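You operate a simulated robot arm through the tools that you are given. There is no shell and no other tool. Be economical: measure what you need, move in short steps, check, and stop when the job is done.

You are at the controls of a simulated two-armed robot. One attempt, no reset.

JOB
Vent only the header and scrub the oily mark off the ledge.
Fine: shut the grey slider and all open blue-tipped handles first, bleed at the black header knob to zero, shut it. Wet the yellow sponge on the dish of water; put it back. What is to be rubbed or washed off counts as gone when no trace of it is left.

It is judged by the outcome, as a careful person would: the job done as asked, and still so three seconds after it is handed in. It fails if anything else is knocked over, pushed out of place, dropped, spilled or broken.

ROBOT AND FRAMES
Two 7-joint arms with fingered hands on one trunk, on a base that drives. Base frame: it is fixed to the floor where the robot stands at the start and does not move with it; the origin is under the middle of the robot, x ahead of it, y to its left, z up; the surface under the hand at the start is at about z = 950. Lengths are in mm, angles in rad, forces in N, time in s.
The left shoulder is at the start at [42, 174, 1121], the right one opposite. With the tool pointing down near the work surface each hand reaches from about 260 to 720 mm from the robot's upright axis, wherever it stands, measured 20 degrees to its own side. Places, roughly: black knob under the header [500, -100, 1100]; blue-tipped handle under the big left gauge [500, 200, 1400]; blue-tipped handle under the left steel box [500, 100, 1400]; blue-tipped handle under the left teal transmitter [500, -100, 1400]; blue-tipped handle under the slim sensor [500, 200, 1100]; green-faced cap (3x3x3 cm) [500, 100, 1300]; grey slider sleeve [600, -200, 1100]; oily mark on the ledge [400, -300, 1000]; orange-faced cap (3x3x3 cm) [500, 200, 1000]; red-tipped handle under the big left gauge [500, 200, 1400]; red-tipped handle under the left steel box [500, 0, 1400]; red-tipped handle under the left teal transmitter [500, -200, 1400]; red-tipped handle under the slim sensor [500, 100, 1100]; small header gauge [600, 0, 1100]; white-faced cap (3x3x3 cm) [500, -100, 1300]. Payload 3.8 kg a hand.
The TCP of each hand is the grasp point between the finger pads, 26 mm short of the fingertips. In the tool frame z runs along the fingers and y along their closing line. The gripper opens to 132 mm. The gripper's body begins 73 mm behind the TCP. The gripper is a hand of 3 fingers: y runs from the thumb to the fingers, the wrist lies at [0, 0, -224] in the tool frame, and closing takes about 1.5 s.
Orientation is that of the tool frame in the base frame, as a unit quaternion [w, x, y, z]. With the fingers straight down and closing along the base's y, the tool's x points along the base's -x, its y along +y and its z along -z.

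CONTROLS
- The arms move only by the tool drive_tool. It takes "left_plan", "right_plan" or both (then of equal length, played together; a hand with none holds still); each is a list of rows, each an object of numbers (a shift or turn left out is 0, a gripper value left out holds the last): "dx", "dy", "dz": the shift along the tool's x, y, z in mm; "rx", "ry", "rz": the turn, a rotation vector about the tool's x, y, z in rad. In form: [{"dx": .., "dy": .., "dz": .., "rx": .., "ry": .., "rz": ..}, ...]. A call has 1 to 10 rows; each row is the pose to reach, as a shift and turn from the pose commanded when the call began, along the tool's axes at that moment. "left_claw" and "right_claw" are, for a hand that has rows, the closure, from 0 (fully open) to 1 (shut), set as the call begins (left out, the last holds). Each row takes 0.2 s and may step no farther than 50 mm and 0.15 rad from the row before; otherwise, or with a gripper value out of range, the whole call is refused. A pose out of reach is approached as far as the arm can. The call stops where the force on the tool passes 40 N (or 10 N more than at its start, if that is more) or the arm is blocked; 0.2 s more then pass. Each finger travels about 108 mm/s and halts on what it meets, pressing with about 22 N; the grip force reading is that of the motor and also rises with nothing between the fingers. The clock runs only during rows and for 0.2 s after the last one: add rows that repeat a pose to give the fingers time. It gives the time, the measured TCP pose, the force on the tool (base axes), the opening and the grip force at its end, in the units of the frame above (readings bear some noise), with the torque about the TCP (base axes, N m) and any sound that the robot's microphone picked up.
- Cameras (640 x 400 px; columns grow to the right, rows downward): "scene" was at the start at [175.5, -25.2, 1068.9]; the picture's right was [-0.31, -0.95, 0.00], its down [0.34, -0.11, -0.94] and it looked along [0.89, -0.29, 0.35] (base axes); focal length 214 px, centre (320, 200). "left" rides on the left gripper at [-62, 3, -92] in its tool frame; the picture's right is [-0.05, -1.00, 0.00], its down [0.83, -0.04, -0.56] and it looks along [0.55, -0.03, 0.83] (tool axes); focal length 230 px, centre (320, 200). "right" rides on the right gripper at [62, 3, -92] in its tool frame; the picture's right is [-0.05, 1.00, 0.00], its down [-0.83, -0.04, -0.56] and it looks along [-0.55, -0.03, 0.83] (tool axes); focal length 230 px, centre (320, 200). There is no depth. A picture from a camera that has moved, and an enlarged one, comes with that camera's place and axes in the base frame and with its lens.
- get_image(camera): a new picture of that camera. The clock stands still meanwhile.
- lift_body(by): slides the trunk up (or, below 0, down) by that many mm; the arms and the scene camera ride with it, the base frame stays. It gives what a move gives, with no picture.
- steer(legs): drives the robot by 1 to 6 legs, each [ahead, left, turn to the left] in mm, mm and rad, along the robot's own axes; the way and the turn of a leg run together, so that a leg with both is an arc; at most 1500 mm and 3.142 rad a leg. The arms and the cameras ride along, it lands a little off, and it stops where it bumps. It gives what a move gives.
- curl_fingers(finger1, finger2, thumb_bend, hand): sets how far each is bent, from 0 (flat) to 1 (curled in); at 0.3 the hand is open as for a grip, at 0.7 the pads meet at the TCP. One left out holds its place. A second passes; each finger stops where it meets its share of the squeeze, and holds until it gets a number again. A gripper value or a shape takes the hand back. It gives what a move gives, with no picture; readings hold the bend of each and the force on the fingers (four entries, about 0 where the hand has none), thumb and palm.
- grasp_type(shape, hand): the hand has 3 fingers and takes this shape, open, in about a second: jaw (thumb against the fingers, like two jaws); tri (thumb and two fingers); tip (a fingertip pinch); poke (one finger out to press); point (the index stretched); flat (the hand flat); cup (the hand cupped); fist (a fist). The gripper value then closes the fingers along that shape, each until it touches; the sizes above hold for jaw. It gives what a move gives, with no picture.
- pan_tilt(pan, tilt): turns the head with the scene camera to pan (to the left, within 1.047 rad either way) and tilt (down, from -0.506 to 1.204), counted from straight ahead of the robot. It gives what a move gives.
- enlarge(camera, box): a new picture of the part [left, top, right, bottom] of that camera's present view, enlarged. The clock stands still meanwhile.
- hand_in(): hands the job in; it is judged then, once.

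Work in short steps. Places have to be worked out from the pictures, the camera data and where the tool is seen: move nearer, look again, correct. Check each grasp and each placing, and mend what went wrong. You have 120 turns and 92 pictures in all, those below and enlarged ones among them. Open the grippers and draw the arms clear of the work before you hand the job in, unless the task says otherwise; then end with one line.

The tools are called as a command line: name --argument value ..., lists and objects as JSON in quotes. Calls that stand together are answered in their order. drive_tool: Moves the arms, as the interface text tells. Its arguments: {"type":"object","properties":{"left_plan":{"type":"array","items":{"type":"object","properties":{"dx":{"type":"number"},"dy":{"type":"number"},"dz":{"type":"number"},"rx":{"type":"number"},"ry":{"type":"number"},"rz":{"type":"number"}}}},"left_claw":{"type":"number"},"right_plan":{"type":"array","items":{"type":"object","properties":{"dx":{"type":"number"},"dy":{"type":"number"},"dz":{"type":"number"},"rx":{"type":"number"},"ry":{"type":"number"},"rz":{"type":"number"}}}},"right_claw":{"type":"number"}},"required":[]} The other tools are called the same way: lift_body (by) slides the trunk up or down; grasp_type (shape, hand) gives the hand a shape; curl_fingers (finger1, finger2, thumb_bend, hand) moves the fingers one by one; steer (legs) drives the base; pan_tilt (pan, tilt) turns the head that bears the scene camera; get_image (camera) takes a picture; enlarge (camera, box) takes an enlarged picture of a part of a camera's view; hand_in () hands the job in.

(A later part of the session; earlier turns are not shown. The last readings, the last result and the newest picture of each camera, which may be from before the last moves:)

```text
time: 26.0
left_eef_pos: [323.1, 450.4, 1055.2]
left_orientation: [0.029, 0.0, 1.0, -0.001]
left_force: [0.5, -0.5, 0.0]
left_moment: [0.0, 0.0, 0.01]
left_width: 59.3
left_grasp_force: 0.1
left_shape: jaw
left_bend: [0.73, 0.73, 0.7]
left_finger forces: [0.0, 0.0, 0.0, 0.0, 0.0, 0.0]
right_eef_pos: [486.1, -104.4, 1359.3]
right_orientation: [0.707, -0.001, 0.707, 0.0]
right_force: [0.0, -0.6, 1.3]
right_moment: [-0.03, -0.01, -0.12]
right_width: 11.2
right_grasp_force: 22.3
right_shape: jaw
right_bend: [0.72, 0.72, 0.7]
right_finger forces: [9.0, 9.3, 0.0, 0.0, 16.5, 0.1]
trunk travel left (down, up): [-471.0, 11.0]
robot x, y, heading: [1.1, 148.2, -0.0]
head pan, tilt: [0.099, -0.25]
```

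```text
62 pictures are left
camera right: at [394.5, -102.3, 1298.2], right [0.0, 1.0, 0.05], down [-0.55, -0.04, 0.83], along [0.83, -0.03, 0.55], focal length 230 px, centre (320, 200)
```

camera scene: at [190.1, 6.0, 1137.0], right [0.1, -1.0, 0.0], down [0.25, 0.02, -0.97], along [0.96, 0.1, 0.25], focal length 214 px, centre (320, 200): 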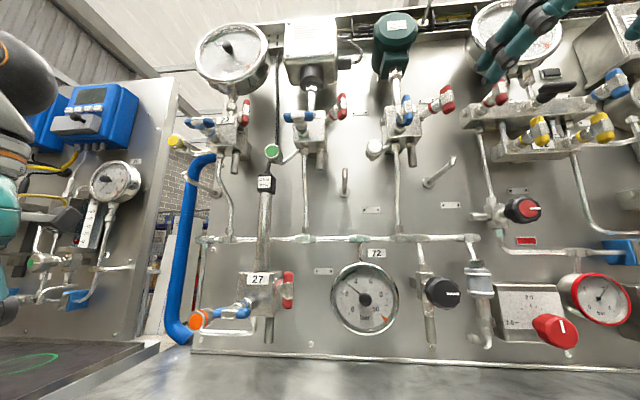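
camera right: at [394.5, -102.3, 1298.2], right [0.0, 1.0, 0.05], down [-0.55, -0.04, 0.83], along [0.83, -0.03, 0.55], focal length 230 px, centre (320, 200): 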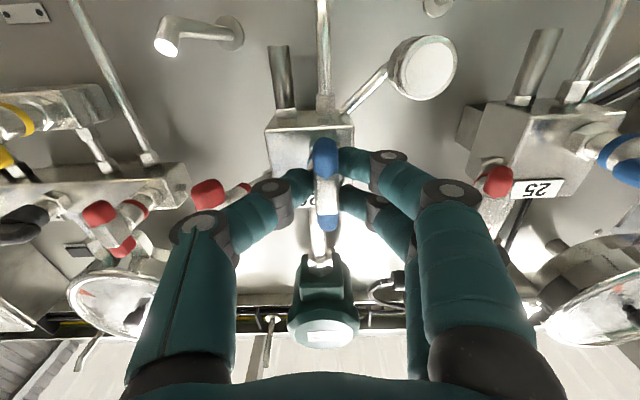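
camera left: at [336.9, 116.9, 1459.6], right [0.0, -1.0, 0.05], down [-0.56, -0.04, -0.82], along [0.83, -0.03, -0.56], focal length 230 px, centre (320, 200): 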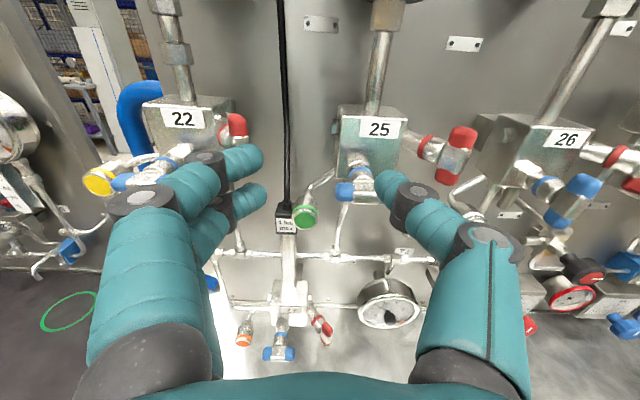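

Gripped. I turn it clockwise, first 0.45 rad as a test.

drive_tool --right_plan '[{"rz": 0.15}, {"rz": 0.3}, {"rz": 0.45}]'

```text
time: 26.3
left_eef_pos: [322.3, 450.7, 1054.1]
left_orientation: [0.031, 0.0, 1.0, 0.0]
left_force: [0.0, 0.6, -0.1]
left_moment: [-0.04, 0.02, 0.01]
left_width: 59.7
left_grasp_force: 0.0
left_shape: jaw
left_bend: [0.73, 0.73, 0.7]
left_finger forces: [0.0, 0.0, 0.0, 0.0, 0.0, 0.0]
right_eef_pos: [487.4, -104.5, 1362.6]
right_orientation: [0.69, 0.019, 0.723, 0.025]
right_force: [-13.0, 0.3, -8.2]
right_moment: [-0.05, 0.12, -0.13]
right_width: 11.9
right_grasp_force: 22.1
right_shape: jaw
right_bend: [0.72, 0.72, 0.71]
right_finger forces: [12.5, 10.5, 0.1, 0.0, 22.3, 0.0]
right hand out of reach, approached as far as the arm can: row 1
trunk travel left (down, up): [-471.0, 11.0]
robot x, y, heading: [3.6, 146.4, -0.003]
head pan, tilt: [0.099, -0.25]
stopped in row 1 (right hand): the force on the tool passed its limit at 53 N (the readings are from after the stop); the commanded pose is now the measured one
```

The right wrist is at its limit in this pose. The left arm did this motion easily, so I release, fold the right arm down, and will then drive right to bring the left arm to this handle.

drive_tool --right_plan '[{"dz": 0}, {"dz": 0}, {"dz": 0}, {"dz": 0}, {"dz": -25}, {"dz": -50}, {"dz": -85}]' --right_claw 0.55

get_image --camera "right"

```text
time: 27.9
left_eef_pos: [323.3, 449.9, 1054.3]
left_orientation: [0.029, 0.0, 1.0, 0.0]
left_force: [-0.5, -0.2, -0.8]
left_moment: [0.03, -0.04, -0.05]
left_width: 59.4
left_grasp_force: 0.0
left_shape: jaw
left_bend: [0.73, 0.73, 0.7]
left_finger forces: [0.1, 0.1, 0.0, 0.0, 0.0, 0.0]
right_eef_pos: [402.3, -106.6, 1368.3]
right_orientation: [0.69, 0.018, 0.723, 0.025]
right_force: [0.5, 0.7, 0.2]
right_moment: [0.06, 0.0, 0.01]
right_width: 59.1
right_grasp_force: 0.1
right_shape: jaw
right_bend: [0.73, 0.73, 0.7]
right_finger forces: [0.0, 0.0, 0.1, 0.0, 0.0, 0.1]
trunk travel left (down, up): [-471.0, 11.0]
robot x, y, heading: [1.8, 150.9, 0.0]
head pan, tilt: [0.099, -0.25]
```

```text
61 pictures are left
camera right: at [308.2, -102.1, 1311.1], right [-0.01, 0.99, 0.11], down [-0.52, -0.1, 0.85], along [0.86, -0.05, 0.51], focal length 230 px, centre (320, 200)
```

right: 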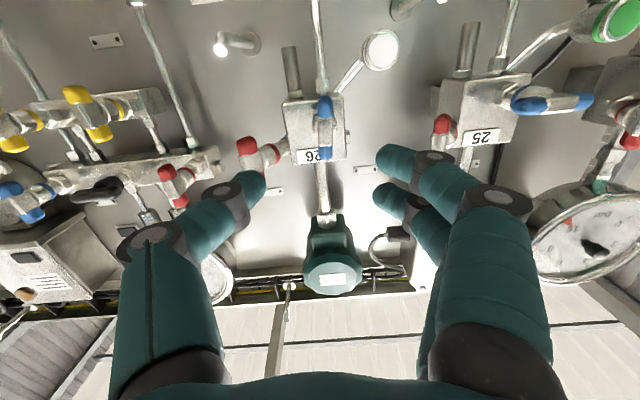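

All intact. Fold the right arm down and in.

drive_tool --right_plan '[{"dx": 20, "dz": -5, "dy": -15, "ry": 0.15}, {"dx": 45, "dz": -12, "dy": -30, "ry": 0.3}, {"dx": 75, "dz": -18, "dy": -45, "ry": 0.45}, {"dx": 108, "dz": -24, "dy": -60, "ry": 0.6}, {"dx": 142, "dz": -30, "dy": -75, "ry": 0.75}, {"dx": 176, "dz": -38, "dy": -90, "ry": 0.9}, {"dx": 210, "dz": -46, "dy": -105, "ry": 1.05}, {"dx": 244, "dz": -54, "dy": -120, "ry": 1.2}, {"dx": 278, "dz": -62, "dy": -135, "ry": 1.35}, {"dx": 295, "dz": -70, "dy": -150, "ry": 1.5}]'

pan_tilt --pan -0.8 --tilt 0.3

get_image --camera "scene"

```text
time: 30.1
left_eef_pos: [323.2, 451.3, 1053.8]
left_orientation: [0.03, 0.001, 1.0, 0.0]
left_force: [-0.3, -0.1, 0.0]
left_moment: [-0.02, -0.01, -0.04]
left_width: 59.4
left_grasp_force: 0.0
left_shape: jaw
left_bend: [0.73, 0.73, 0.7]
left_finger forces: [0.1, 0.1, 0.0, 0.0, 0.0, 0.1]
right_eef_pos: [322.1, -235.5, 1066.5]
right_orientation: [0.013, -0.004, 0.999, 0.032]
right_force: [0.6, -0.3, -0.6]
right_moment: [-0.01, 0.05, -0.02]
right_width: 59.0
right_grasp_force: 0.0
right_shape: jaw
right_bend: [0.73, 0.73, 0.7]
right_finger forces: [0.1, 0.0, 0.1, 0.1, 0.0, 0.0]
trunk travel left (down, up): [-471.0, 11.0]
robot x, y, heading: [0.9, 148.7, 0.004]
head pan, tilt: [0.099, -0.25]
```

```text
time: 31.3
left_eef_pos: [323.3, 451.5, 1053.6]
left_orientation: [0.029, 0.001, 1.0, 0.0]
left_force: [-0.8, 0.3, 0.7]
left_moment: [-0.03, -0.06, 0.0]
left_width: 59.2
left_grasp_force: 0.2
left_shape: jaw
left_bend: [0.73, 0.73, 0.7]
left_finger forces: [0.0, 0.0, 0.0, 0.0, 0.0, 0.0]
right_eef_pos: [322.5, -235.0, 1067.2]
right_orientation: [0.015, -0.004, 0.999, 0.032]
right_force: [1.3, 0.5, 0.6]
right_moment: [0.01, -0.03, 0.01]
right_width: 58.6
right_grasp_force: 0.1
right_shape: jaw
right_bend: [0.73, 0.73, 0.7]
right_finger forces: [0.0, 0.1, 0.0, 0.0, 0.0, 0.1]
trunk travel left (down, up): [-471.0, 11.0]
robot x, y, heading: [-0.2, 150.2, -0.001]
head pan, tilt: [-0.799, 0.3]
```

```text
60 pictures are left
camera scene: at [174.1, 80.9, 1075.2], right [-0.72, -0.7, 0.0], down [-0.21, 0.21, -0.96], along [0.67, -0.68, -0.3], focal length 214 px, centre (320, 200)
```

scene: 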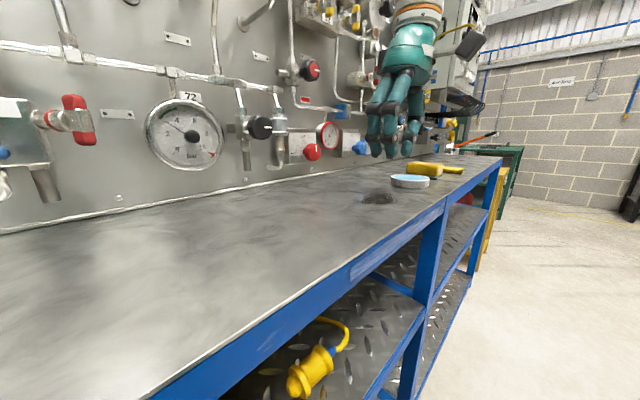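

The way to the right is clear above the ledge. I drive 500 mm right.

steer --legs '[[0, -502, 0]]'

drive_tool --left_plan '[{"dz": -40, "ry": -0.15}, {"dz": -80, "ry": -0.3}, {"dz": -120, "dx": -5, "ry": -0.45}, {"dz": -160, "dx": -10, "ry": -0.6}, {"dz": -200, "dx": -20, "ry": -0.75}, {"dz": -235, "dx": -30, "ry": -0.9, "dy": -10}, {"dz": -265, "dx": -40, "dy": -20, "ry": -1.05}, {"dz": -290, "dx": -50, "dy": -30, "ry": -1.2}, {"dz": -302, "dx": -60, "dy": -40, "ry": -1.35}, {"dz": -307, "dx": -75, "dy": -50, "ry": -1.5}]'

get_image --camera "left"

```text
time: 36.2
left_eef_pos: [323.7, -49.4, 1053.4]
left_orientation: [0.029, 0.002, 1.0, 0.001]
left_force: [0.4, 0.2, 0.3]
left_moment: [-0.01, -0.04, 0.01]
left_width: 59.3
left_grasp_force: 0.0
left_shape: jaw
left_bend: [0.73, 0.73, 0.7]
left_finger forces: [0.1, 0.0, 0.0, 0.1, 0.0, 0.0]
right_eef_pos: [318.6, -735.2, 1066.1]
right_orientation: [0.014, -0.001, 0.999, 0.032]
right_force: [-0.5, -0.4, -0.2]
right_moment: [0.02, -0.01, 0.0]
right_width: 58.8
right_grasp_force: 0.1
right_shape: jaw
right_bend: [0.73, 0.73, 0.7]
right_finger forces: [0.0, 0.0, 0.1, 0.1, 0.1, 0.0]
trunk travel left (down, up): [-471.0, 11.0]
robot x, y, heading: [-0.9, -347.7, -0.007]
head pan, tilt: [-0.799, 0.3]
```

```text
time: 38.6
left_eef_pos: [367.0, -100.0, 1383.7]
left_orientation: [0.704, 0.01, 0.71, -0.006]
left_force: [0.3, 0.1, -0.2]
left_moment: [-0.01, 0.0, 0.0]
left_width: 59.4
left_grasp_force: 0.0
left_shape: jaw
left_bend: [0.73, 0.73, 0.7]
left_finger forces: [0.1, 0.0, 0.0, 0.1, 0.1, 0.0]
left hand out of reach, approached as far as the arm can: row 10
right_eef_pos: [319.4, -733.8, 1064.6]
right_orientation: [0.014, -0.001, 0.999, 0.032]
right_force: [0.4, 0.2, 0.5]
right_moment: [0.02, 0.03, -0.02]
right_width: 58.9
right_grasp_force: 0.0
right_shape: jaw
right_bend: [0.73, 0.73, 0.7]
right_finger forces: [0.0, 0.0, 0.0, 0.0, 0.0, 0.0]
trunk travel left (down, up): [-471.0, 11.0]
robot x, y, heading: [-0.9, -350.5, -0.006]
head pan, tilt: [-0.799, 0.3]
stopped in row 10 (left hand): the arm was blocked; the commanded pose is now the measured one
```

```text
59 pictures are left
camera left: at [274.9, -94.8, 1446.1], right [-0.02, -1.0, 0.05], down [-0.56, -0.03, -0.83], along [0.83, -0.04, -0.56], focal length 230 px, centre (320, 200)
```

left: 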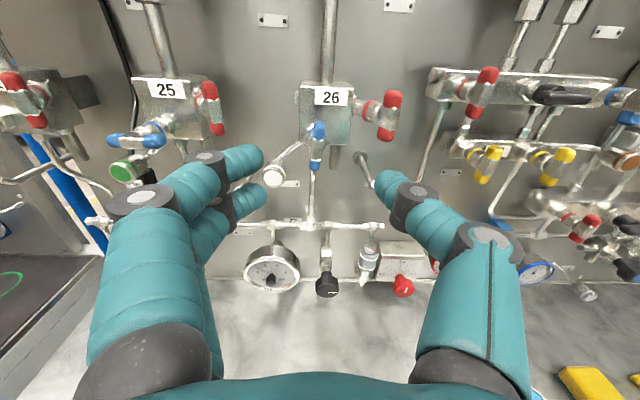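

Close limit again, but it eases farther out. Bar at about [493,-100,1360]; I go forward 70 mm, then down 23 mm.

drive_tool --left_plan '[{"dz": 25}, {"dz": 50, "dx": 5}, {"dz": 72, "dx": 15}, {"dz": 72, "dx": 23}]'

get_image --camera "left"

```text
time: 39.6
left_eef_pos: [437.2, -102.6, 1360.4]
left_orientation: [0.704, 0.009, 0.71, -0.005]
left_force: [-0.9, -0.2, 0.7]
left_moment: [0.0, 0.02, 0.03]
left_width: 59.1
left_grasp_force: 0.0
left_shape: jaw
left_bend: [0.73, 0.73, 0.7]
left_finger forces: [0.0, 0.0, 0.0, 0.0, 0.0, 0.1]
right_eef_pos: [318.8, -735.3, 1066.0]
right_orientation: [0.013, -0.001, 0.999, 0.032]
right_force: [0.0, 0.4, 0.0]
right_moment: [-0.02, 0.0, -0.01]
right_width: 59.0
right_grasp_force: 0.1
right_shape: jaw
right_bend: [0.73, 0.73, 0.7]
right_finger forces: [0.0, 0.0, 0.0, 0.1, 0.0, 0.0]
trunk travel left (down, up): [-471.0, 11.0]
robot x, y, heading: [-1.9, -347.3, -0.003]
head pan, tilt: [-0.799, 0.3]
```

```text
58 pictures are left
camera left: at [345.9, -96.4, 1422.8], right [-0.02, -1.0, 0.05], down [-0.56, -0.03, -0.83], along [0.83, -0.04, -0.56], focal length 230 px, centre (320, 200)
```

left: 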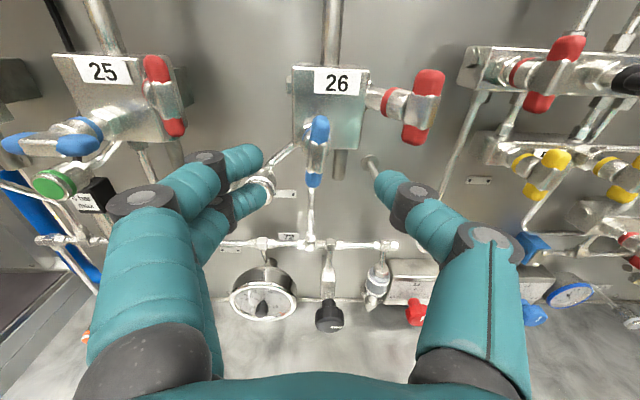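

Aligned; I advance 50 mm with 4 mm left, and close.

drive_tool --left_plan '[{"dz": 17, "dy": 4}, {"dz": 34, "dy": 4}, {"dz": 50, "dy": 4}]'

drive_tool --left_plan '[{"dz": 0}, {"dz": 0}, {"dz": 0}, {"dz": 0}, {"dz": 0}]' --left_claw 1

get_image --camera "left"

```text
time: 40.4
left_eef_pos: [489.5, -97.8, 1359.7]
left_orientation: [0.704, 0.01, 0.71, -0.006]
left_force: [0.3, 0.4, -0.6]
left_moment: [-0.01, -0.03, -0.02]
left_width: 59.5
left_grasp_force: 0.1
left_shape: jaw
left_bend: [0.73, 0.73, 0.7]
left_finger forces: [0.1, 0.0, 0.1, 0.0, 0.1, 0.1]
right_eef_pos: [318.3, -735.9, 1066.5]
right_orientation: [0.015, -0.001, 0.999, 0.032]
right_force: [-0.2, -0.3, -0.1]
right_moment: [0.02, 0.02, 0.0]
right_width: 59.0
right_grasp_force: 0.1
right_shape: jaw
right_bend: [0.73, 0.73, 0.7]
right_finger forces: [0.0, 0.0, 0.0, 0.0, 0.1, 0.0]
trunk travel left (down, up): [-471.0, 11.0]
robot x, y, heading: [-3.3, -347.2, -0.002]
head pan, tilt: [-0.799, 0.3]
```

```text
time: 41.6
left_eef_pos: [486.4, -99.4, 1360.5]
left_orientation: [0.704, 0.009, 0.71, -0.005]
left_force: [0.2, 0.9, 1.1]
left_moment: [0.0, -0.02, -0.08]
left_width: 10.9
left_grasp_force: 22.2
left_shape: jaw
left_bend: [0.71, 0.71, 0.7]
left_finger forces: [8.7, 9.8, 0.1, 0.0, 17.6, 0.0]
right_eef_pos: [318.7, -735.5, 1066.5]
right_orientation: [0.014, -0.001, 0.999, 0.032]
right_force: [0.3, -0.2, 0.0]
right_moment: [0.02, 0.04, 0.0]
right_width: 59.1
right_grasp_force: 0.0
right_shape: jaw
right_bend: [0.73, 0.73, 0.7]
right_finger forces: [0.0, 0.0, 0.0, 0.0, 0.1, 0.0]
trunk travel left (down, up): [-471.0, 11.0]
robot x, y, heading: [1.5, -348.4, -0.008]
head pan, tilt: [-0.799, 0.3]
```

```text
57 pictures are left
camera left: at [395.7, -93.8, 1422.5], right [-0.02, -1.0, 0.05], down [-0.56, -0.03, -0.83], along [0.83, -0.04, -0.56], focal length 230 px, centre (320, 200)
```

left: 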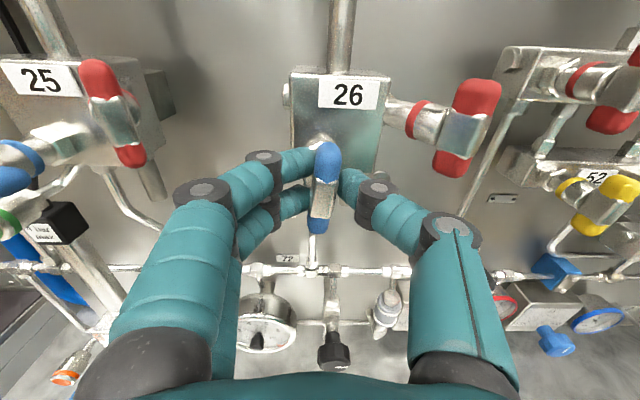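

Gripped well. I turn it clockwise a quarter turn, in one call of ten rows.

drive_tool --left_plan '[{"rz": 0.15}, {"rz": 0.3}, {"rz": 0.45}, {"rz": 0.6}, {"rz": 0.75}, {"rz": 0.9}, {"rz": 1.05}, {"rz": 1.2}, {"rz": 1.35}, {"rz": 1.5}]'

drive_tool --left_plan '[{"rz": 0.07}, {"rz": 0.14}]'

```text
time: 43.8
left_eef_pos: [487.5, -99.8, 1359.2]
left_orientation: [0.518, 0.493, 0.512, 0.476]
left_force: [1.7, -5.8, 4.5]
left_moment: [-0.1, 0.02, -0.11]
left_width: 10.2
left_grasp_force: 22.9
left_shape: jaw
left_bend: [0.7, 0.71, 0.7]
left_finger forces: [11.2, 11.3, 0.1, 0.0, 16.4, 0.1]
right_eef_pos: [318.2, -736.2, 1066.3]
right_orientation: [0.014, -0.001, 0.999, 0.033]
right_force: [0.8, 0.5, 0.1]
right_moment: [-0.03, -0.02, 0.03]
right_width: 59.0
right_grasp_force: 0.1
right_shape: jaw
right_bend: [0.73, 0.73, 0.7]
right_finger forces: [0.0, 0.0, 0.0, 0.0, 0.0, 0.0]
trunk travel left (down, up): [-471.0, 11.0]
robot x, y, heading: [0.1, -350.7, -0.008]
head pan, tilt: [-0.799, 0.3]
```

```text
time: 44.4
left_eef_pos: [486.8, -99.1, 1359.7]
left_orientation: [0.484, 0.527, 0.477, 0.511]
left_force: [-4.7, -3.7, 1.3]
left_moment: [-0.1, 0.17, -0.07]
left_width: 10.2
left_grasp_force: 21.9
left_shape: jaw
left_bend: [0.69, 0.71, 0.72]
left_finger forces: [12.1, 8.1, 0.0, 0.1, 25.1, 0.1]
right_eef_pos: [318.0, -735.2, 1065.6]
right_orientation: [0.015, -0.002, 0.999, 0.032]
right_force: [0.6, 0.3, 0.9]
right_moment: [0.0, -0.01, 0.01]
right_width: 58.8
right_grasp_force: 0.1
right_shape: jaw
right_bend: [0.73, 0.73, 0.7]
right_finger forces: [0.1, 0.1, 0.0, 0.0, 0.1, 0.0]
trunk travel left (down, up): [-471.0, 11.0]
robot x, y, heading: [0.3, -347.1, 0.0]
head pan, tilt: [-0.799, 0.3]
```

I release, back off and check.

drive_tool --left_plan '[{"dz": 0}, {"dz": 0}, {"dz": 0}, {"dz": 0}, {"dz": -25}, {"dz": -50}, {"dz": -75}]' --left_claw 0.55

pan_tilt --pan 0.3 --tilt -0.2

get_image --camera "scene"

get_image --camera "left"

```text
time: 46.0
left_eef_pos: [411.2, -96.7, 1360.4]
left_orientation: [0.485, 0.525, 0.477, 0.511]
left_force: [0.2, 0.2, 0.1]
left_moment: [0.0, 0.03, -0.02]
left_width: 58.7
left_grasp_force: 0.1
left_shape: jaw
left_bend: [0.73, 0.73, 0.7]
left_finger forces: [0.0, 0.0, 0.0, 0.0, 0.1, 0.0]
right_eef_pos: [320.1, -736.4, 1065.3]
right_orientation: [0.014, -0.002, 0.999, 0.032]
right_force: [-0.4, -0.4, 0.4]
right_moment: [-0.03, 0.05, -0.01]
right_width: 59.0
right_grasp_force: 0.2
right_shape: jaw
right_bend: [0.73, 0.73, 0.7]
right_finger forces: [0.1, 0.1, 0.0, 0.1, 0.1, 0.1]
trunk travel left (down, up): [-471.0, 11.0]
robot x, y, heading: [-2.1, -344.1, -0.005]
head pan, tilt: [-0.799, 0.3]
```

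```text
time: 47.3
left_eef_pos: [414.0, -98.1, 1360.1]
left_orientation: [0.485, 0.526, 0.476, 0.511]
left_force: [0.9, 0.4, -0.1]
left_moment: [0.01, 0.01, 0.0]
left_width: 58.8
left_grasp_force: 0.1
left_shape: jaw
left_bend: [0.73, 0.73, 0.7]
left_finger forces: [0.0, 0.1, 0.0, 0.0, 0.0, 0.0]
right_eef_pos: [319.8, -735.7, 1066.4]
right_orientation: [0.014, -0.001, 0.999, 0.032]
right_force: [0.3, -0.1, -0.4]
right_moment: [0.0, -0.04, -0.02]
right_width: 59.0
right_grasp_force: 0.0
right_shape: jaw
right_bend: [0.73, 0.73, 0.7]
right_finger forces: [0.0, 0.0, 0.0, 0.0, 0.1, 0.1]
trunk travel left (down, up): [-471.0, 11.0]
robot x, y, heading: [0.1, -351.4, -0.006]
head pan, tilt: [0.3, -0.201]
```

```text
56 pictures are left
camera scene: at [187.5, -326.3, 1120.3], right [0.29, -0.96, 0.0], down [0.19, 0.06, -0.98], along [0.94, 0.28, 0.2], focal length 214 px, centre (320, 200)
```

scene: 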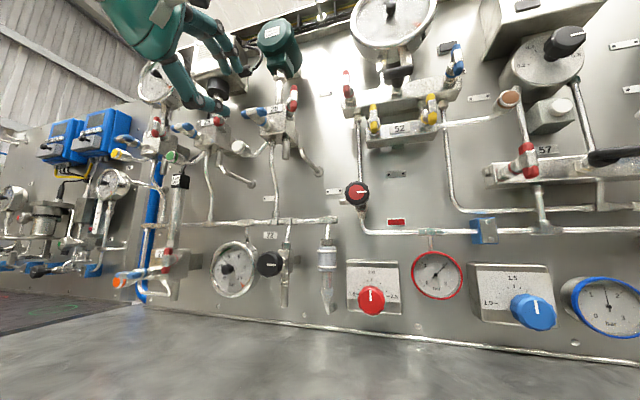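

```text
55 pictures are left
camera left: at [319.1, -156.7, 1359.9], right [-0.01, 0.02, -1.0], down [-0.54, 0.84, 0.02], along [0.84, 0.54, 0.01], focal length 230 px, centre (320, 200)
```

left: 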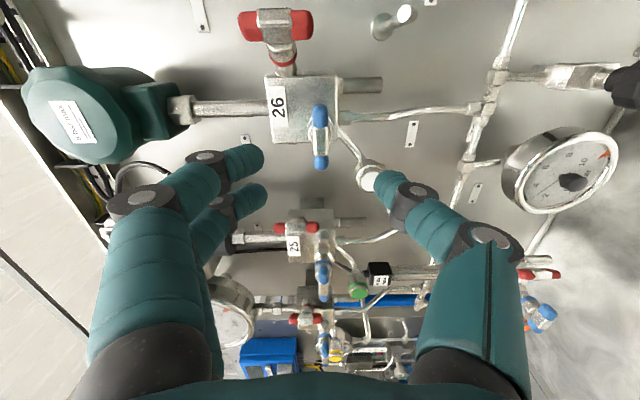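

All three blue bars on top (22, 25, 26) now line up across, and 27 is across too. Next the slider, about [590,-220,1090], and the knob, about [530,-133,1087]; I unroll the left hand and bring it lower for a close look.

drive_tool --left_plan '[{"dx": -9.5, "dy": -16.2, "rz": -0.15}, {"dx": -19, "dy": -32.4, "rz": -0.3}, {"dx": -28.5, "dy": -48.6, "rz": -0.45}, {"dx": -38, "dy": -64.8, "rz": -0.6}, {"dx": -47.5, "dy": -81, "rz": -0.75}, {"dx": -57, "dy": -97.2, "rz": -0.9}, {"dx": -66.5, "dy": -113.4, "rz": -1.05}, {"dx": -76, "dy": -129.6, "rz": -1.2}, {"dx": -85.5, "dy": -145.8, "rz": -1.35}, {"dx": -95, "dy": -162, "rz": -1.5}]'

get_image --camera "left"

```text
time: 49.5
left_eef_pos: [456.8, -190.6, 1206.3]
left_orientation: [0.702, 0.058, 0.708, 0.044]
left_force: [-0.4, -0.2, 0.1]
left_moment: [0.02, -0.01, -0.02]
left_width: 59.3
left_grasp_force: 0.1
left_shape: jaw
left_bend: [0.73, 0.73, 0.7]
left_finger forces: [0.0, 0.0, 0.0, 0.0, 0.1, 0.0]
left hand out of reach, approached as far as the arm can: row 2, 3, 4, 5, 6, 7, 8, 9, 10
right_eef_pos: [319.9, -734.8, 1066.1]
right_orientation: [0.013, -0.001, 0.999, 0.032]
right_force: [-0.2, -0.2, -0.5]
right_moment: [-0.01, 0.01, -0.04]
right_width: 59.0
right_grasp_force: 0.1
right_shape: jaw
right_bend: [0.73, 0.73, 0.7]
right_finger forces: [0.1, 0.0, 0.0, 0.0, 0.0, 0.1]
trunk travel left (down, up): [-471.0, 11.0]
robot x, y, heading: [-2.1, -348.7, -0.003]
head pan, tilt: [0.3, -0.201]
```

```text
54 pictures are left
camera left: at [364.7, -195.0, 1269.9], right [-0.02, -1.0, -0.09], down [-0.56, 0.09, -0.82], along [0.83, 0.03, -0.56], focal length 230 px, centre (320, 200)
```

left: 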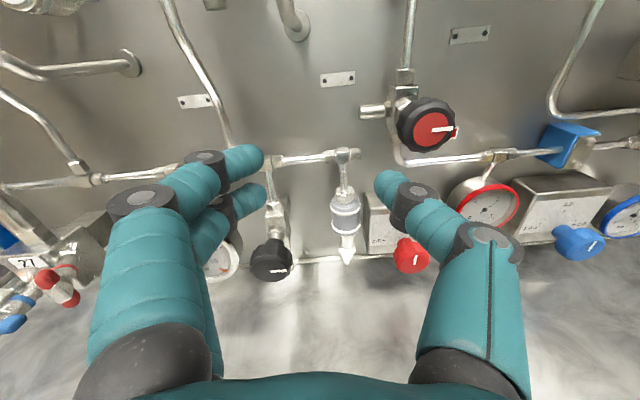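

Slider sleeve centre ≈ [595,-217,1090], knob face ≈ [531,-131,1087], header pipe x≈605. A slightly downward approach (0.6 rad) clears the knob. First I level the roll, then pitch and move to a pre-pose about 70 mm short.

drive_tool --left_plan '[{"rz": -0.144}]'

drive_tool --left_plan '[{"dz": 12, "dx": 8, "dy": -5, "ry": 0.12}, {"dz": 25, "dx": 22, "dy": -10, "ry": 0.24}, {"dz": 40, "dx": 38, "dy": -16, "ry": 0.36}, {"dz": 55, "dx": 54, "dy": -22, "ry": 0.48}, {"dz": 70, "dx": 68, "dy": -27, "ry": 0.6}]'

get_image --camera "left"

```text
time: 49.9
left_eef_pos: [455.7, -191.2, 1207.3]
left_orientation: [0.704, 0.007, 0.71, -0.007]
left_force: [0.0, 0.6, 1.2]
left_moment: [0.0, 0.01, 0.02]
left_width: 59.3
left_grasp_force: 0.0
left_shape: jaw
left_bend: [0.73, 0.73, 0.7]
left_finger forces: [0.0, 0.1, 0.0, 0.1, 0.0, 0.1]
right_eef_pos: [318.5, -737.0, 1066.0]
right_orientation: [0.014, -0.001, 0.999, 0.031]
right_force: [-1.0, 0.0, -0.4]
right_moment: [-0.01, 0.0, -0.04]
right_width: 58.9
right_grasp_force: 0.0
right_shape: jaw
right_bend: [0.73, 0.73, 0.7]
right_finger forces: [0.1, 0.0, 0.1, 0.1, 0.1, 0.0]
trunk travel left (down, up): [-471.0, 11.0]
robot x, y, heading: [-0.8, -345.2, -0.005]
head pan, tilt: [0.3, -0.201]
```

```text
time: 51.1
left_eef_pos: [511.6, -191.3, 1133.5]
left_orientation: [0.463, 0.01, 0.886, -0.004]
left_force: [-0.3, 0.2, -1.0]
left_moment: [0.02, -0.01, -0.01]
left_width: 59.5
left_grasp_force: 0.2
left_shape: jaw
left_bend: [0.73, 0.73, 0.7]
left_finger forces: [0.0, 0.0, 0.0, 0.0, 0.1, 0.1]
left hand out of reach, approached as far as the arm can: row 4, 5
right_eef_pos: [320.3, -735.6, 1065.8]
right_orientation: [0.014, -0.002, 0.999, 0.031]
right_force: [0.1, 0.0, -0.1]
right_moment: [-0.01, -0.02, 0.03]
right_width: 59.0
right_grasp_force: 0.1
right_shape: jaw
right_bend: [0.73, 0.73, 0.7]
right_finger forces: [0.0, 0.0, 0.0, 0.1, 0.1, 0.1]
trunk travel left (down, up): [-471.0, 11.0]
robot x, y, heading: [0.2, -349.0, -0.001]
head pan, tilt: [0.3, -0.201]
```

```text
53 pictures are left
camera left: at [470.9, -187.9, 1237.4], right [0.01, -1.0, 0.04], down [-0.93, -0.02, -0.36], along [0.36, -0.04, -0.93], focal length 230 px, centre (320, 200)
```

left: 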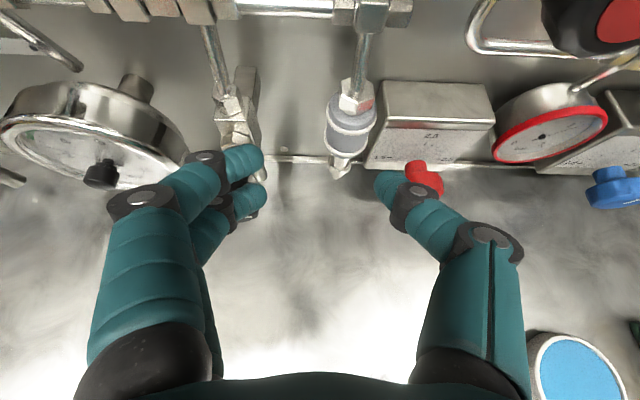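

The arm is limited inward at y≈-191 and its fingers are near the knob. I retreat 50 mm and drive 80 mm to the right so the sleeve lies more to the arm's outside.

drive_tool --left_plan '[{"dz": -25}, {"dz": -50}]'

steer --legs '[[0, -80, 0]]'

get_image --camera "left"

```text
time: 51.7
left_eef_pos: [469.1, -192.4, 1162.2]
left_orientation: [0.462, 0.01, 0.887, -0.005]
left_force: [0.3, -0.4, -1.4]
left_moment: [0.02, -0.01, -0.02]
left_width: 59.3
left_grasp_force: 0.1
left_shape: jaw
left_bend: [0.73, 0.73, 0.7]
left_finger forces: [0.0, 0.0, 0.1, 0.1, 0.1, 0.0]
right_eef_pos: [318.5, -735.5, 1066.2]
right_orientation: [0.015, -0.001, 0.999, 0.031]
right_force: [0.4, -0.5, 0.3]
right_moment: [-0.02, 0.02, -0.03]
right_width: 58.7
right_grasp_force: 0.0
right_shape: jaw
right_bend: [0.73, 0.73, 0.7]
right_finger forces: [0.0, 0.0, 0.0, 0.0, 0.0, 0.1]
trunk travel left (down, up): [-471.0, 11.0]
robot x, y, heading: [0.4, -347.1, -0.006]
head pan, tilt: [0.3, -0.201]
```

```text
time: 53.1
left_eef_pos: [468.9, -270.8, 1163.0]
left_orientation: [0.463, 0.009, 0.886, -0.004]
left_force: [1.1, -0.2, -0.2]
left_moment: [0.02, 0.01, 0.03]
left_width: 59.2
left_grasp_force: 0.0
left_shape: jaw
left_bend: [0.73, 0.73, 0.7]
left_finger forces: [0.0, 0.0, 0.0, 0.0, 0.0, 0.1]
right_eef_pos: [319.0, -814.8, 1065.8]
right_orientation: [0.014, -0.001, 0.999, 0.032]
right_force: [-1.0, -0.3, -0.4]
right_moment: [0.0, 0.03, 0.0]
right_width: 58.9
right_grasp_force: 0.0
right_shape: jaw
right_bend: [0.73, 0.73, 0.7]
right_finger forces: [0.0, 0.0, 0.1, 0.0, 0.0, 0.1]
trunk travel left (down, up): [-471.0, 11.0]
robot x, y, heading: [-2.2, -428.5, -0.002]
head pan, tilt: [0.3, -0.201]
```

```text
52 pictures are left
camera left: at [428.4, -267.2, 1265.6], right [0.01, -1.0, 0.04], down [-0.93, -0.02, -0.36], along [0.36, -0.04, -0.93], focal length 230 px, centre (320, 200)
```

left: 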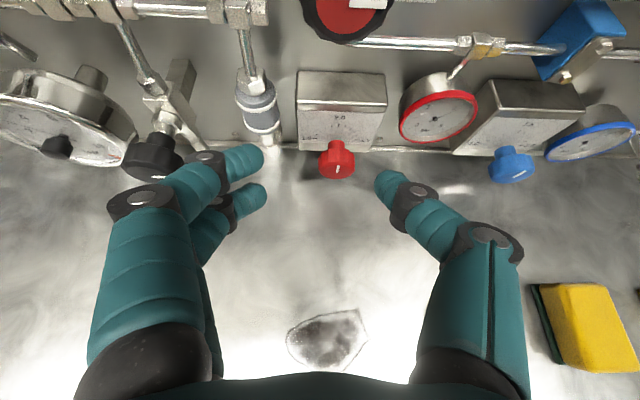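

Sleeve confirmed at about [591,-217,1090]. I move to a pre-pose 60 mm short of it.

drive_tool --left_plan '[{"dy": 27, "dx": -6}, {"dy": 54, "dx": -13}, {"dy": 54, "dx": -13, "dz": 35}, {"dy": 54, "dx": -13, "dz": 70}]' --left_claw 0.6

get_image --camera "left"

```text
time: 54.1
left_eef_pos: [534.9, -218.0, 1132.3]
left_orientation: [0.463, 0.01, 0.886, -0.004]
left_force: [-0.3, 0.3, 1.0]
left_moment: [-0.01, 0.0, -0.02]
left_width: 53.4
left_grasp_force: 0.1
left_shape: jaw
left_bend: [0.73, 0.73, 0.7]
left_finger forces: [0.0, 0.1, 0.1, 0.1, 0.0, 0.0]
right_eef_pos: [319.6, -815.5, 1065.8]
right_orientation: [0.013, 0.0, 0.999, 0.031]
right_force: [-0.4, -1.1, -0.7]
right_moment: [-0.02, -0.02, 0.02]
right_width: 59.1
right_grasp_force: 0.2
right_shape: jaw
right_bend: [0.73, 0.73, 0.7]
right_finger forces: [0.1, 0.0, 0.1, 0.1, 0.0, 0.0]
trunk travel left (down, up): [-471.0, 11.0]
robot x, y, heading: [-3.5, -427.7, -0.005]
head pan, tilt: [0.3, -0.201]
```

```text
51 pictures are left
camera left: at [494.6, -213.7, 1235.5], right [0.01, -1.0, 0.04], down [-0.93, -0.02, -0.36], along [0.36, -0.04, -0.93], focal length 230 px, centre (320, 200)
```

left: 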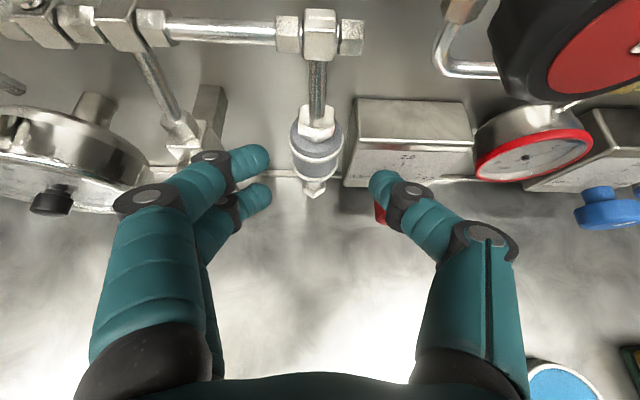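

Gripping would put the left fingers into the knob and the thumb into the box. Instead I'll straddle the nut above the sleeve with narrowed fingers, pitched steeper, and push the sleeve down from its top ring. I raise and pitch first.

drive_tool --left_plan '[{"dx": -17, "ry": 0.06}, {"dx": -34, "ry": 0.12}, {"dx": -34, "ry": 0.24}, {"dx": -34, "ry": 0.24}]' --left_claw 0.72

get_image --camera "left"

pan_tilt --pan 0.6 --tilt 0.05

enlarge --camera "scene" --box '[220, 100, 420, 300]'

```text
time: 55.1
left_eef_pos: [553.3, -219.1, 1161.2]
left_orientation: [0.353, 0.011, 0.936, -0.004]
left_force: [-1.3, -0.5, 0.1]
left_moment: [0.04, 0.0, 0.01]
left_width: 37.3
left_grasp_force: 0.0
left_shape: jaw
left_bend: [0.73, 0.73, 0.7]
left_finger forces: [0.0, 0.1, 0.0, 0.0, 0.0, 0.0]
right_eef_pos: [318.4, -815.3, 1065.6]
right_orientation: [0.014, -0.002, 0.999, 0.032]
right_force: [0.2, -0.1, -0.1]
right_moment: [-0.01, -0.02, 0.01]
right_width: 59.1
right_grasp_force: 0.1
right_shape: jaw
right_bend: [0.73, 0.73, 0.7]
right_finger forces: [0.0, 0.0, 0.0, 0.0, 0.0, 0.1]
trunk travel left (down, up): [-471.0, 11.0]
robot x, y, heading: [-4.4, -430.3, -0.003]
head pan, tilt: [0.3, -0.201]
```

```text
50 pictures are left
camera left: at [539.0, -215.2, 1271.1], right [0.02, -1.0, 0.03], down [-0.99, -0.02, -0.13], along [0.13, -0.03, -0.99], focal length 230 px, centre (320, 200)
```

left: 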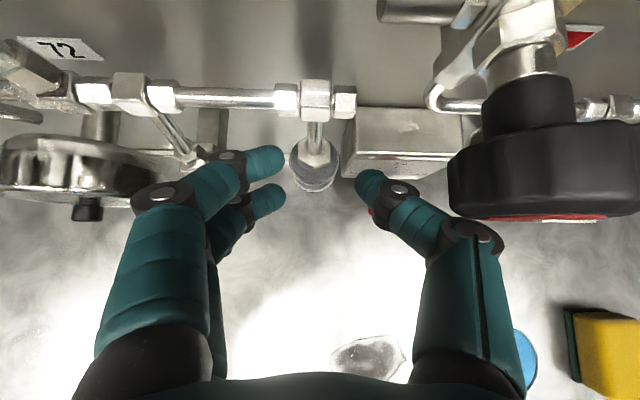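

```text
time: 55.9
left_eef_pos: [554.0, -218.3, 1160.8]
left_orientation: [0.353, 0.01, 0.935, -0.003]
left_force: [-0.2, 0.7, 0.0]
left_moment: [0.0, 0.02, -0.02]
left_width: 37.5
left_grasp_force: 0.0
left_shape: jaw
left_bend: [0.73, 0.73, 0.7]
left_finger forces: [0.0, 0.0, 0.0, 0.0, 0.1, 0.1]
right_eef_pos: [319.3, -815.1, 1067.1]
right_orientation: [0.014, -0.001, 0.999, 0.032]
right_force: [-0.5, -1.4, 0.3]
right_moment: [-0.01, 0.02, 0.0]
right_width: 58.8
right_grasp_force: 0.2
right_shape: jaw
right_bend: [0.73, 0.73, 0.7]
right_finger forces: [0.0, 0.0, 0.1, 0.0, 0.0, 0.1]
trunk travel left (down, up): [-471.0, 11.0]
robot x, y, heading: [-3.5, -425.0, -0.003]
head pan, tilt: [0.6, 0.051]
```

```text
2.00 times, centred on (320, 200) of scene
camera zoom: at [182.9, -378.9, 1098.3], right [0.56, -0.83, 0.0], down [-0.04, -0.03, -1.0], along [0.83, 0.56, -0.05], focal length 429 px, centre (320, 200)
```

zoom: 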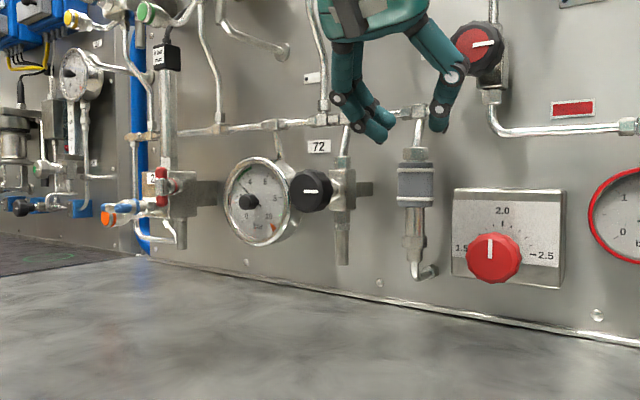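

The side view shows the sleeve from z≈1112 down to 1070 with bare tube to about 1040, so ~30 mm of travel down. I bring the fingertips down either side of the nut onto the sleeve top.

drive_tool --left_plan '[{"dz": 11}, {"dz": 22}, {"dz": 31}]'

enlarge --camera "scene" --box '[320, 130, 420, 230]'

get_image --camera "left"

```text
time: 56.7
left_eef_pos: [574.3, -219.4, 1136.4]
left_orientation: [0.353, 0.009, 0.935, -0.002]
left_force: [-0.1, -1.1, 0.4]
left_moment: [0.02, 0.04, 0.01]
left_width: 37.2
left_grasp_force: 0.0
left_shape: jaw
left_bend: [0.73, 0.73, 0.7]
left_finger forces: [0.0, 0.1, 0.1, 0.0, 0.0, 0.1]
right_eef_pos: [319.8, -814.9, 1066.1]
right_orientation: [0.014, -0.001, 0.999, 0.031]
right_force: [1.0, -0.4, -0.4]
right_moment: [0.01, 0.01, -0.02]
right_width: 59.0
right_grasp_force: 0.0
right_shape: jaw
right_bend: [0.73, 0.73, 0.7]
right_finger forces: [0.1, 0.0, 0.0, 0.0, 0.0, 0.1]
trunk travel left (down, up): [-471.0, 11.0]
robot x, y, heading: [-2.6, -431.8, -0.002]
head pan, tilt: [0.6, 0.051]
```

```text
4.00 times, centred on (370, 180) of scene
camera zoom: at [183.1, -378.7, 1098.2], right [0.56, -0.83, 0.0], down [-0.04, -0.03, -1.0], along [0.83, 0.56, -0.05], focal length 858 px, centre (120, 280)
```

zoom: 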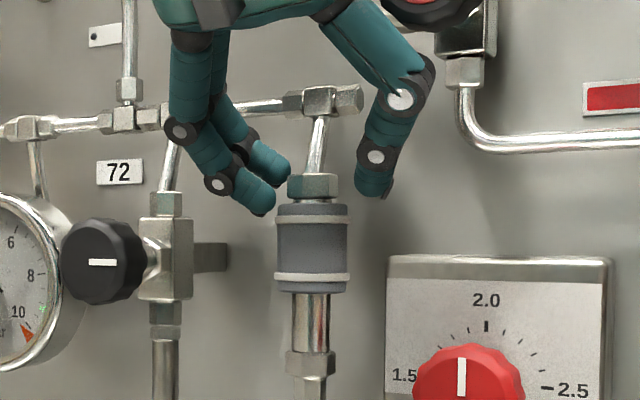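

```text
47 pictures are left
camera left: at [560.5, -215.6, 1247.6], right [0.02, -1.0, 0.03], down [-0.99, -0.02, -0.13], along [0.13, -0.03, -0.99], focal length 230 px, centre (320, 200)
```

left: 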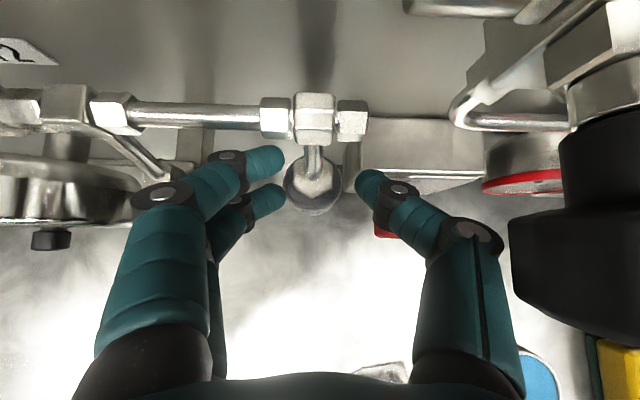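

The fingertips stand either side just above the sleeve. I close them lightly onto the nut, so that they sit over the top ring.

drive_tool --left_plan '[{"dz": -3}, {"dz": -3}, {"dz": -3}, {"dz": -3}]' --left_claw 0.86

enlarge --camera "scene" --box '[320, 130, 420, 230]'

```text
time: 57.7
left_eef_pos: [572.4, -218.8, 1139.4]
left_orientation: [0.354, 0.011, 0.935, -0.003]
left_force: [-0.3, 1.7, 2.1]
left_moment: [0.1, 0.01, -0.01]
left_width: 19.3
left_grasp_force: 0.0
left_shape: jaw
left_bend: [0.72, 0.72, 0.7]
left_finger forces: [0.0, 2.8, 0.0, 0.1, 0.0, 0.1]
right_eef_pos: [318.6, -814.6, 1066.3]
right_orientation: [0.014, -0.001, 0.999, 0.031]
right_force: [-0.4, 0.1, -0.3]
right_moment: [0.02, 0.02, -0.01]
right_width: 59.3
right_grasp_force: 0.1
right_shape: jaw
right_bend: [0.73, 0.73, 0.7]
right_finger forces: [0.1, 0.1, 0.1, 0.0, 0.0, 0.0]
trunk travel left (down, up): [-471.0, 11.0]
robot x, y, heading: [-0.5, -426.1, -0.003]
head pan, tilt: [0.6, 0.051]
```

```text
4.00 times, centred on (370, 180) of scene
camera zoom: at [182.7, -378.6, 1098.3], right [0.56, -0.83, 0.0], down [-0.04, -0.03, -1.0], along [0.83, 0.56, -0.05], focal length 858 px, centre (120, 280)
```

zoom: 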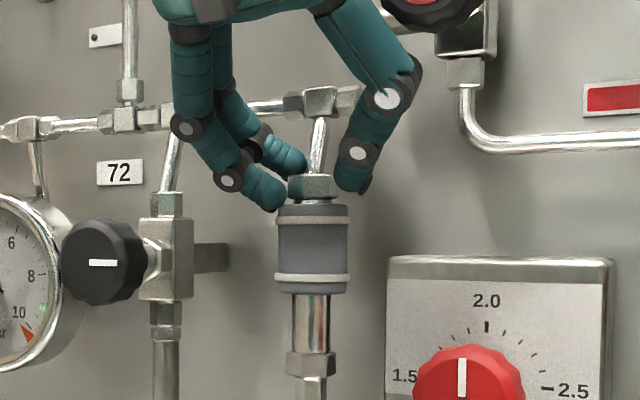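

The tips rest beside the nut. I push straight down 34 mm in small steps.

drive_tool --left_plan '[{"dz": 6, "dx": 5.3}, {"dz": 12, "dx": 10.6}, {"dz": 18, "dx": 15.9}, {"dz": 22, "dx": 19.4}, {"dz": 26, "dx": 23}]'

enlarge --camera "scene" --box '[320, 130, 420, 230]'

```text
time: 58.9
left_eef_pos: [572.6, -219.9, 1105.4]
left_orientation: [0.352, 0.01, 0.936, -0.003]
left_force: [-3.4, 3.8, 2.0]
left_moment: [0.12, 0.07, 0.05]
left_width: 19.8
left_grasp_force: 0.1
left_shape: jaw
left_bend: [0.72, 0.72, 0.7]
left_finger forces: [0.0, 5.0, 0.0, 0.1, 0.0, 0.0]
right_eef_pos: [318.4, -814.6, 1067.0]
right_orientation: [0.013, -0.001, 0.999, 0.032]
right_force: [0.5, 0.8, 0.1]
right_moment: [0.01, 0.0, -0.01]
right_width: 58.9
right_grasp_force: 0.1
right_shape: jaw
right_bend: [0.73, 0.73, 0.7]
right_finger forces: [0.0, 0.1, 0.0, 0.0, 0.0, 0.0]
trunk travel left (down, up): [-471.0, 11.0]
robot x, y, heading: [-4.0, -426.7, -0.003]
head pan, tilt: [0.6, 0.051]
```

```text
4.00 times, centred on (370, 180) of scene
camera zoom: at [182.5, -378.5, 1098.2], right [0.56, -0.83, 0.0], down [-0.04, -0.03, -1.0], along [0.83, 0.56, -0.05], focal length 858 px, centre (120, 280)
```

zoom: 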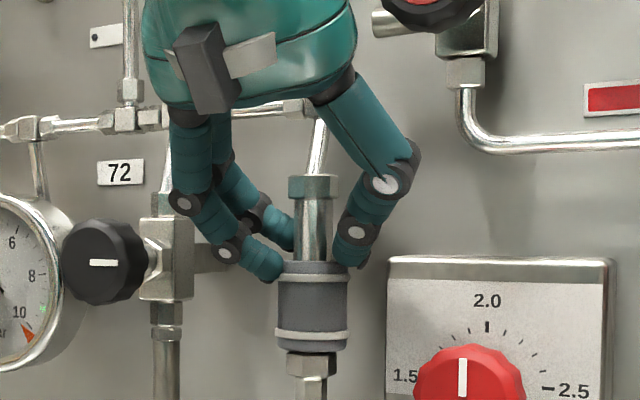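

The sleeve slid down and now meets the lower nut. I press a little more to make sure it's seated.

drive_tool --left_plan '[{"dz": 2.2, "dx": 2}, {"dz": 4.5, "dx": 4}]'

drive_tool --left_plan '[{"dz": 0}, {"dz": 0}, {"dz": -8, "dx": -7}, {"dz": -30, "dx": -20}, {"dz": -60, "dx": -20}, {"dz": -90, "dx": -20}]' --left_claw 0.65

enlarge --camera "scene" --box '[260, 130, 420, 230]'

```text
time: 59.5
left_eef_pos: [571.9, -218.9, 1101.2]
left_orientation: [0.356, 0.01, 0.935, -0.003]
left_force: [-3.1, 3.8, 8.0]
left_moment: [0.2, -0.01, 0.06]
left_width: 20.6
left_grasp_force: 0.1
left_shape: jaw
left_bend: [0.72, 0.72, 0.7]
left_finger forces: [3.2, 5.2, 0.0, 0.0, 1.5, 0.0]
right_eef_pos: [318.1, -815.0, 1068.1]
right_orientation: [0.015, -0.001, 0.999, 0.031]
right_force: [0.6, -0.6, 0.6]
right_moment: [-0.01, 0.01, 0.01]
right_width: 58.7
right_grasp_force: 0.0
right_shape: jaw
right_bend: [0.73, 0.73, 0.7]
right_finger forces: [0.0, 0.1, 0.0, 0.1, 0.0, 0.1]
trunk travel left (down, up): [-471.0, 11.0]
robot x, y, heading: [-2.6, -425.7, -0.005]
head pan, tilt: [0.6, 0.051]
```

```text
time: 60.9
left_eef_pos: [527.9, -218.7, 1180.7]
left_orientation: [0.352, 0.01, 0.936, -0.004]
left_force: [-0.1, 0.3, 0.2]
left_moment: [-0.03, 0.0, -0.03]
left_width: 45.7
left_grasp_force: 0.0
left_shape: jaw
left_bend: [0.74, 0.73, 0.7]
left_finger forces: [0.0, 0.0, 0.1, 0.0, 0.0, 0.0]
right_eef_pos: [317.9, -815.2, 1066.5]
right_orientation: [0.015, -0.002, 0.999, 0.032]
right_force: [0.7, -0.1, -0.2]
right_moment: [-0.02, -0.01, -0.02]
right_width: 58.9
right_grasp_force: 0.0
right_shape: jaw
right_bend: [0.73, 0.73, 0.7]
right_finger forces: [0.0, 0.0, 0.0, 0.1, 0.0, 0.0]
trunk travel left (down, up): [-471.0, 11.0]
robot x, y, heading: [-0.1, -430.7, -0.002]
head pan, tilt: [0.6, 0.051]
```

```text
4.00 times, centred on (340, 180) of scene
camera zoom: at [182.2, -379.0, 1098.5], right [0.56, -0.83, 0.0], down [-0.04, -0.03, -1.0], along [0.83, 0.56, -0.05], focal length 858 px, centre (240, 280)
```

zoom: 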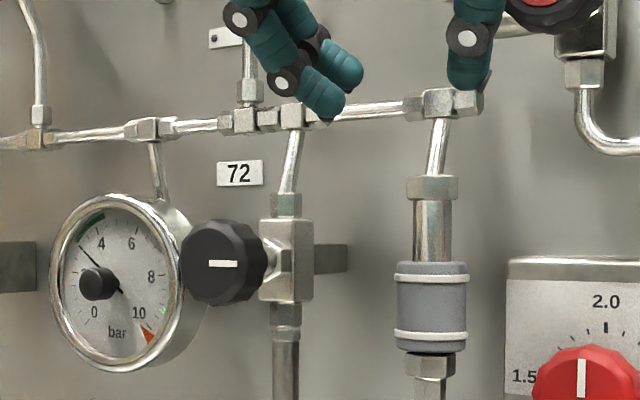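

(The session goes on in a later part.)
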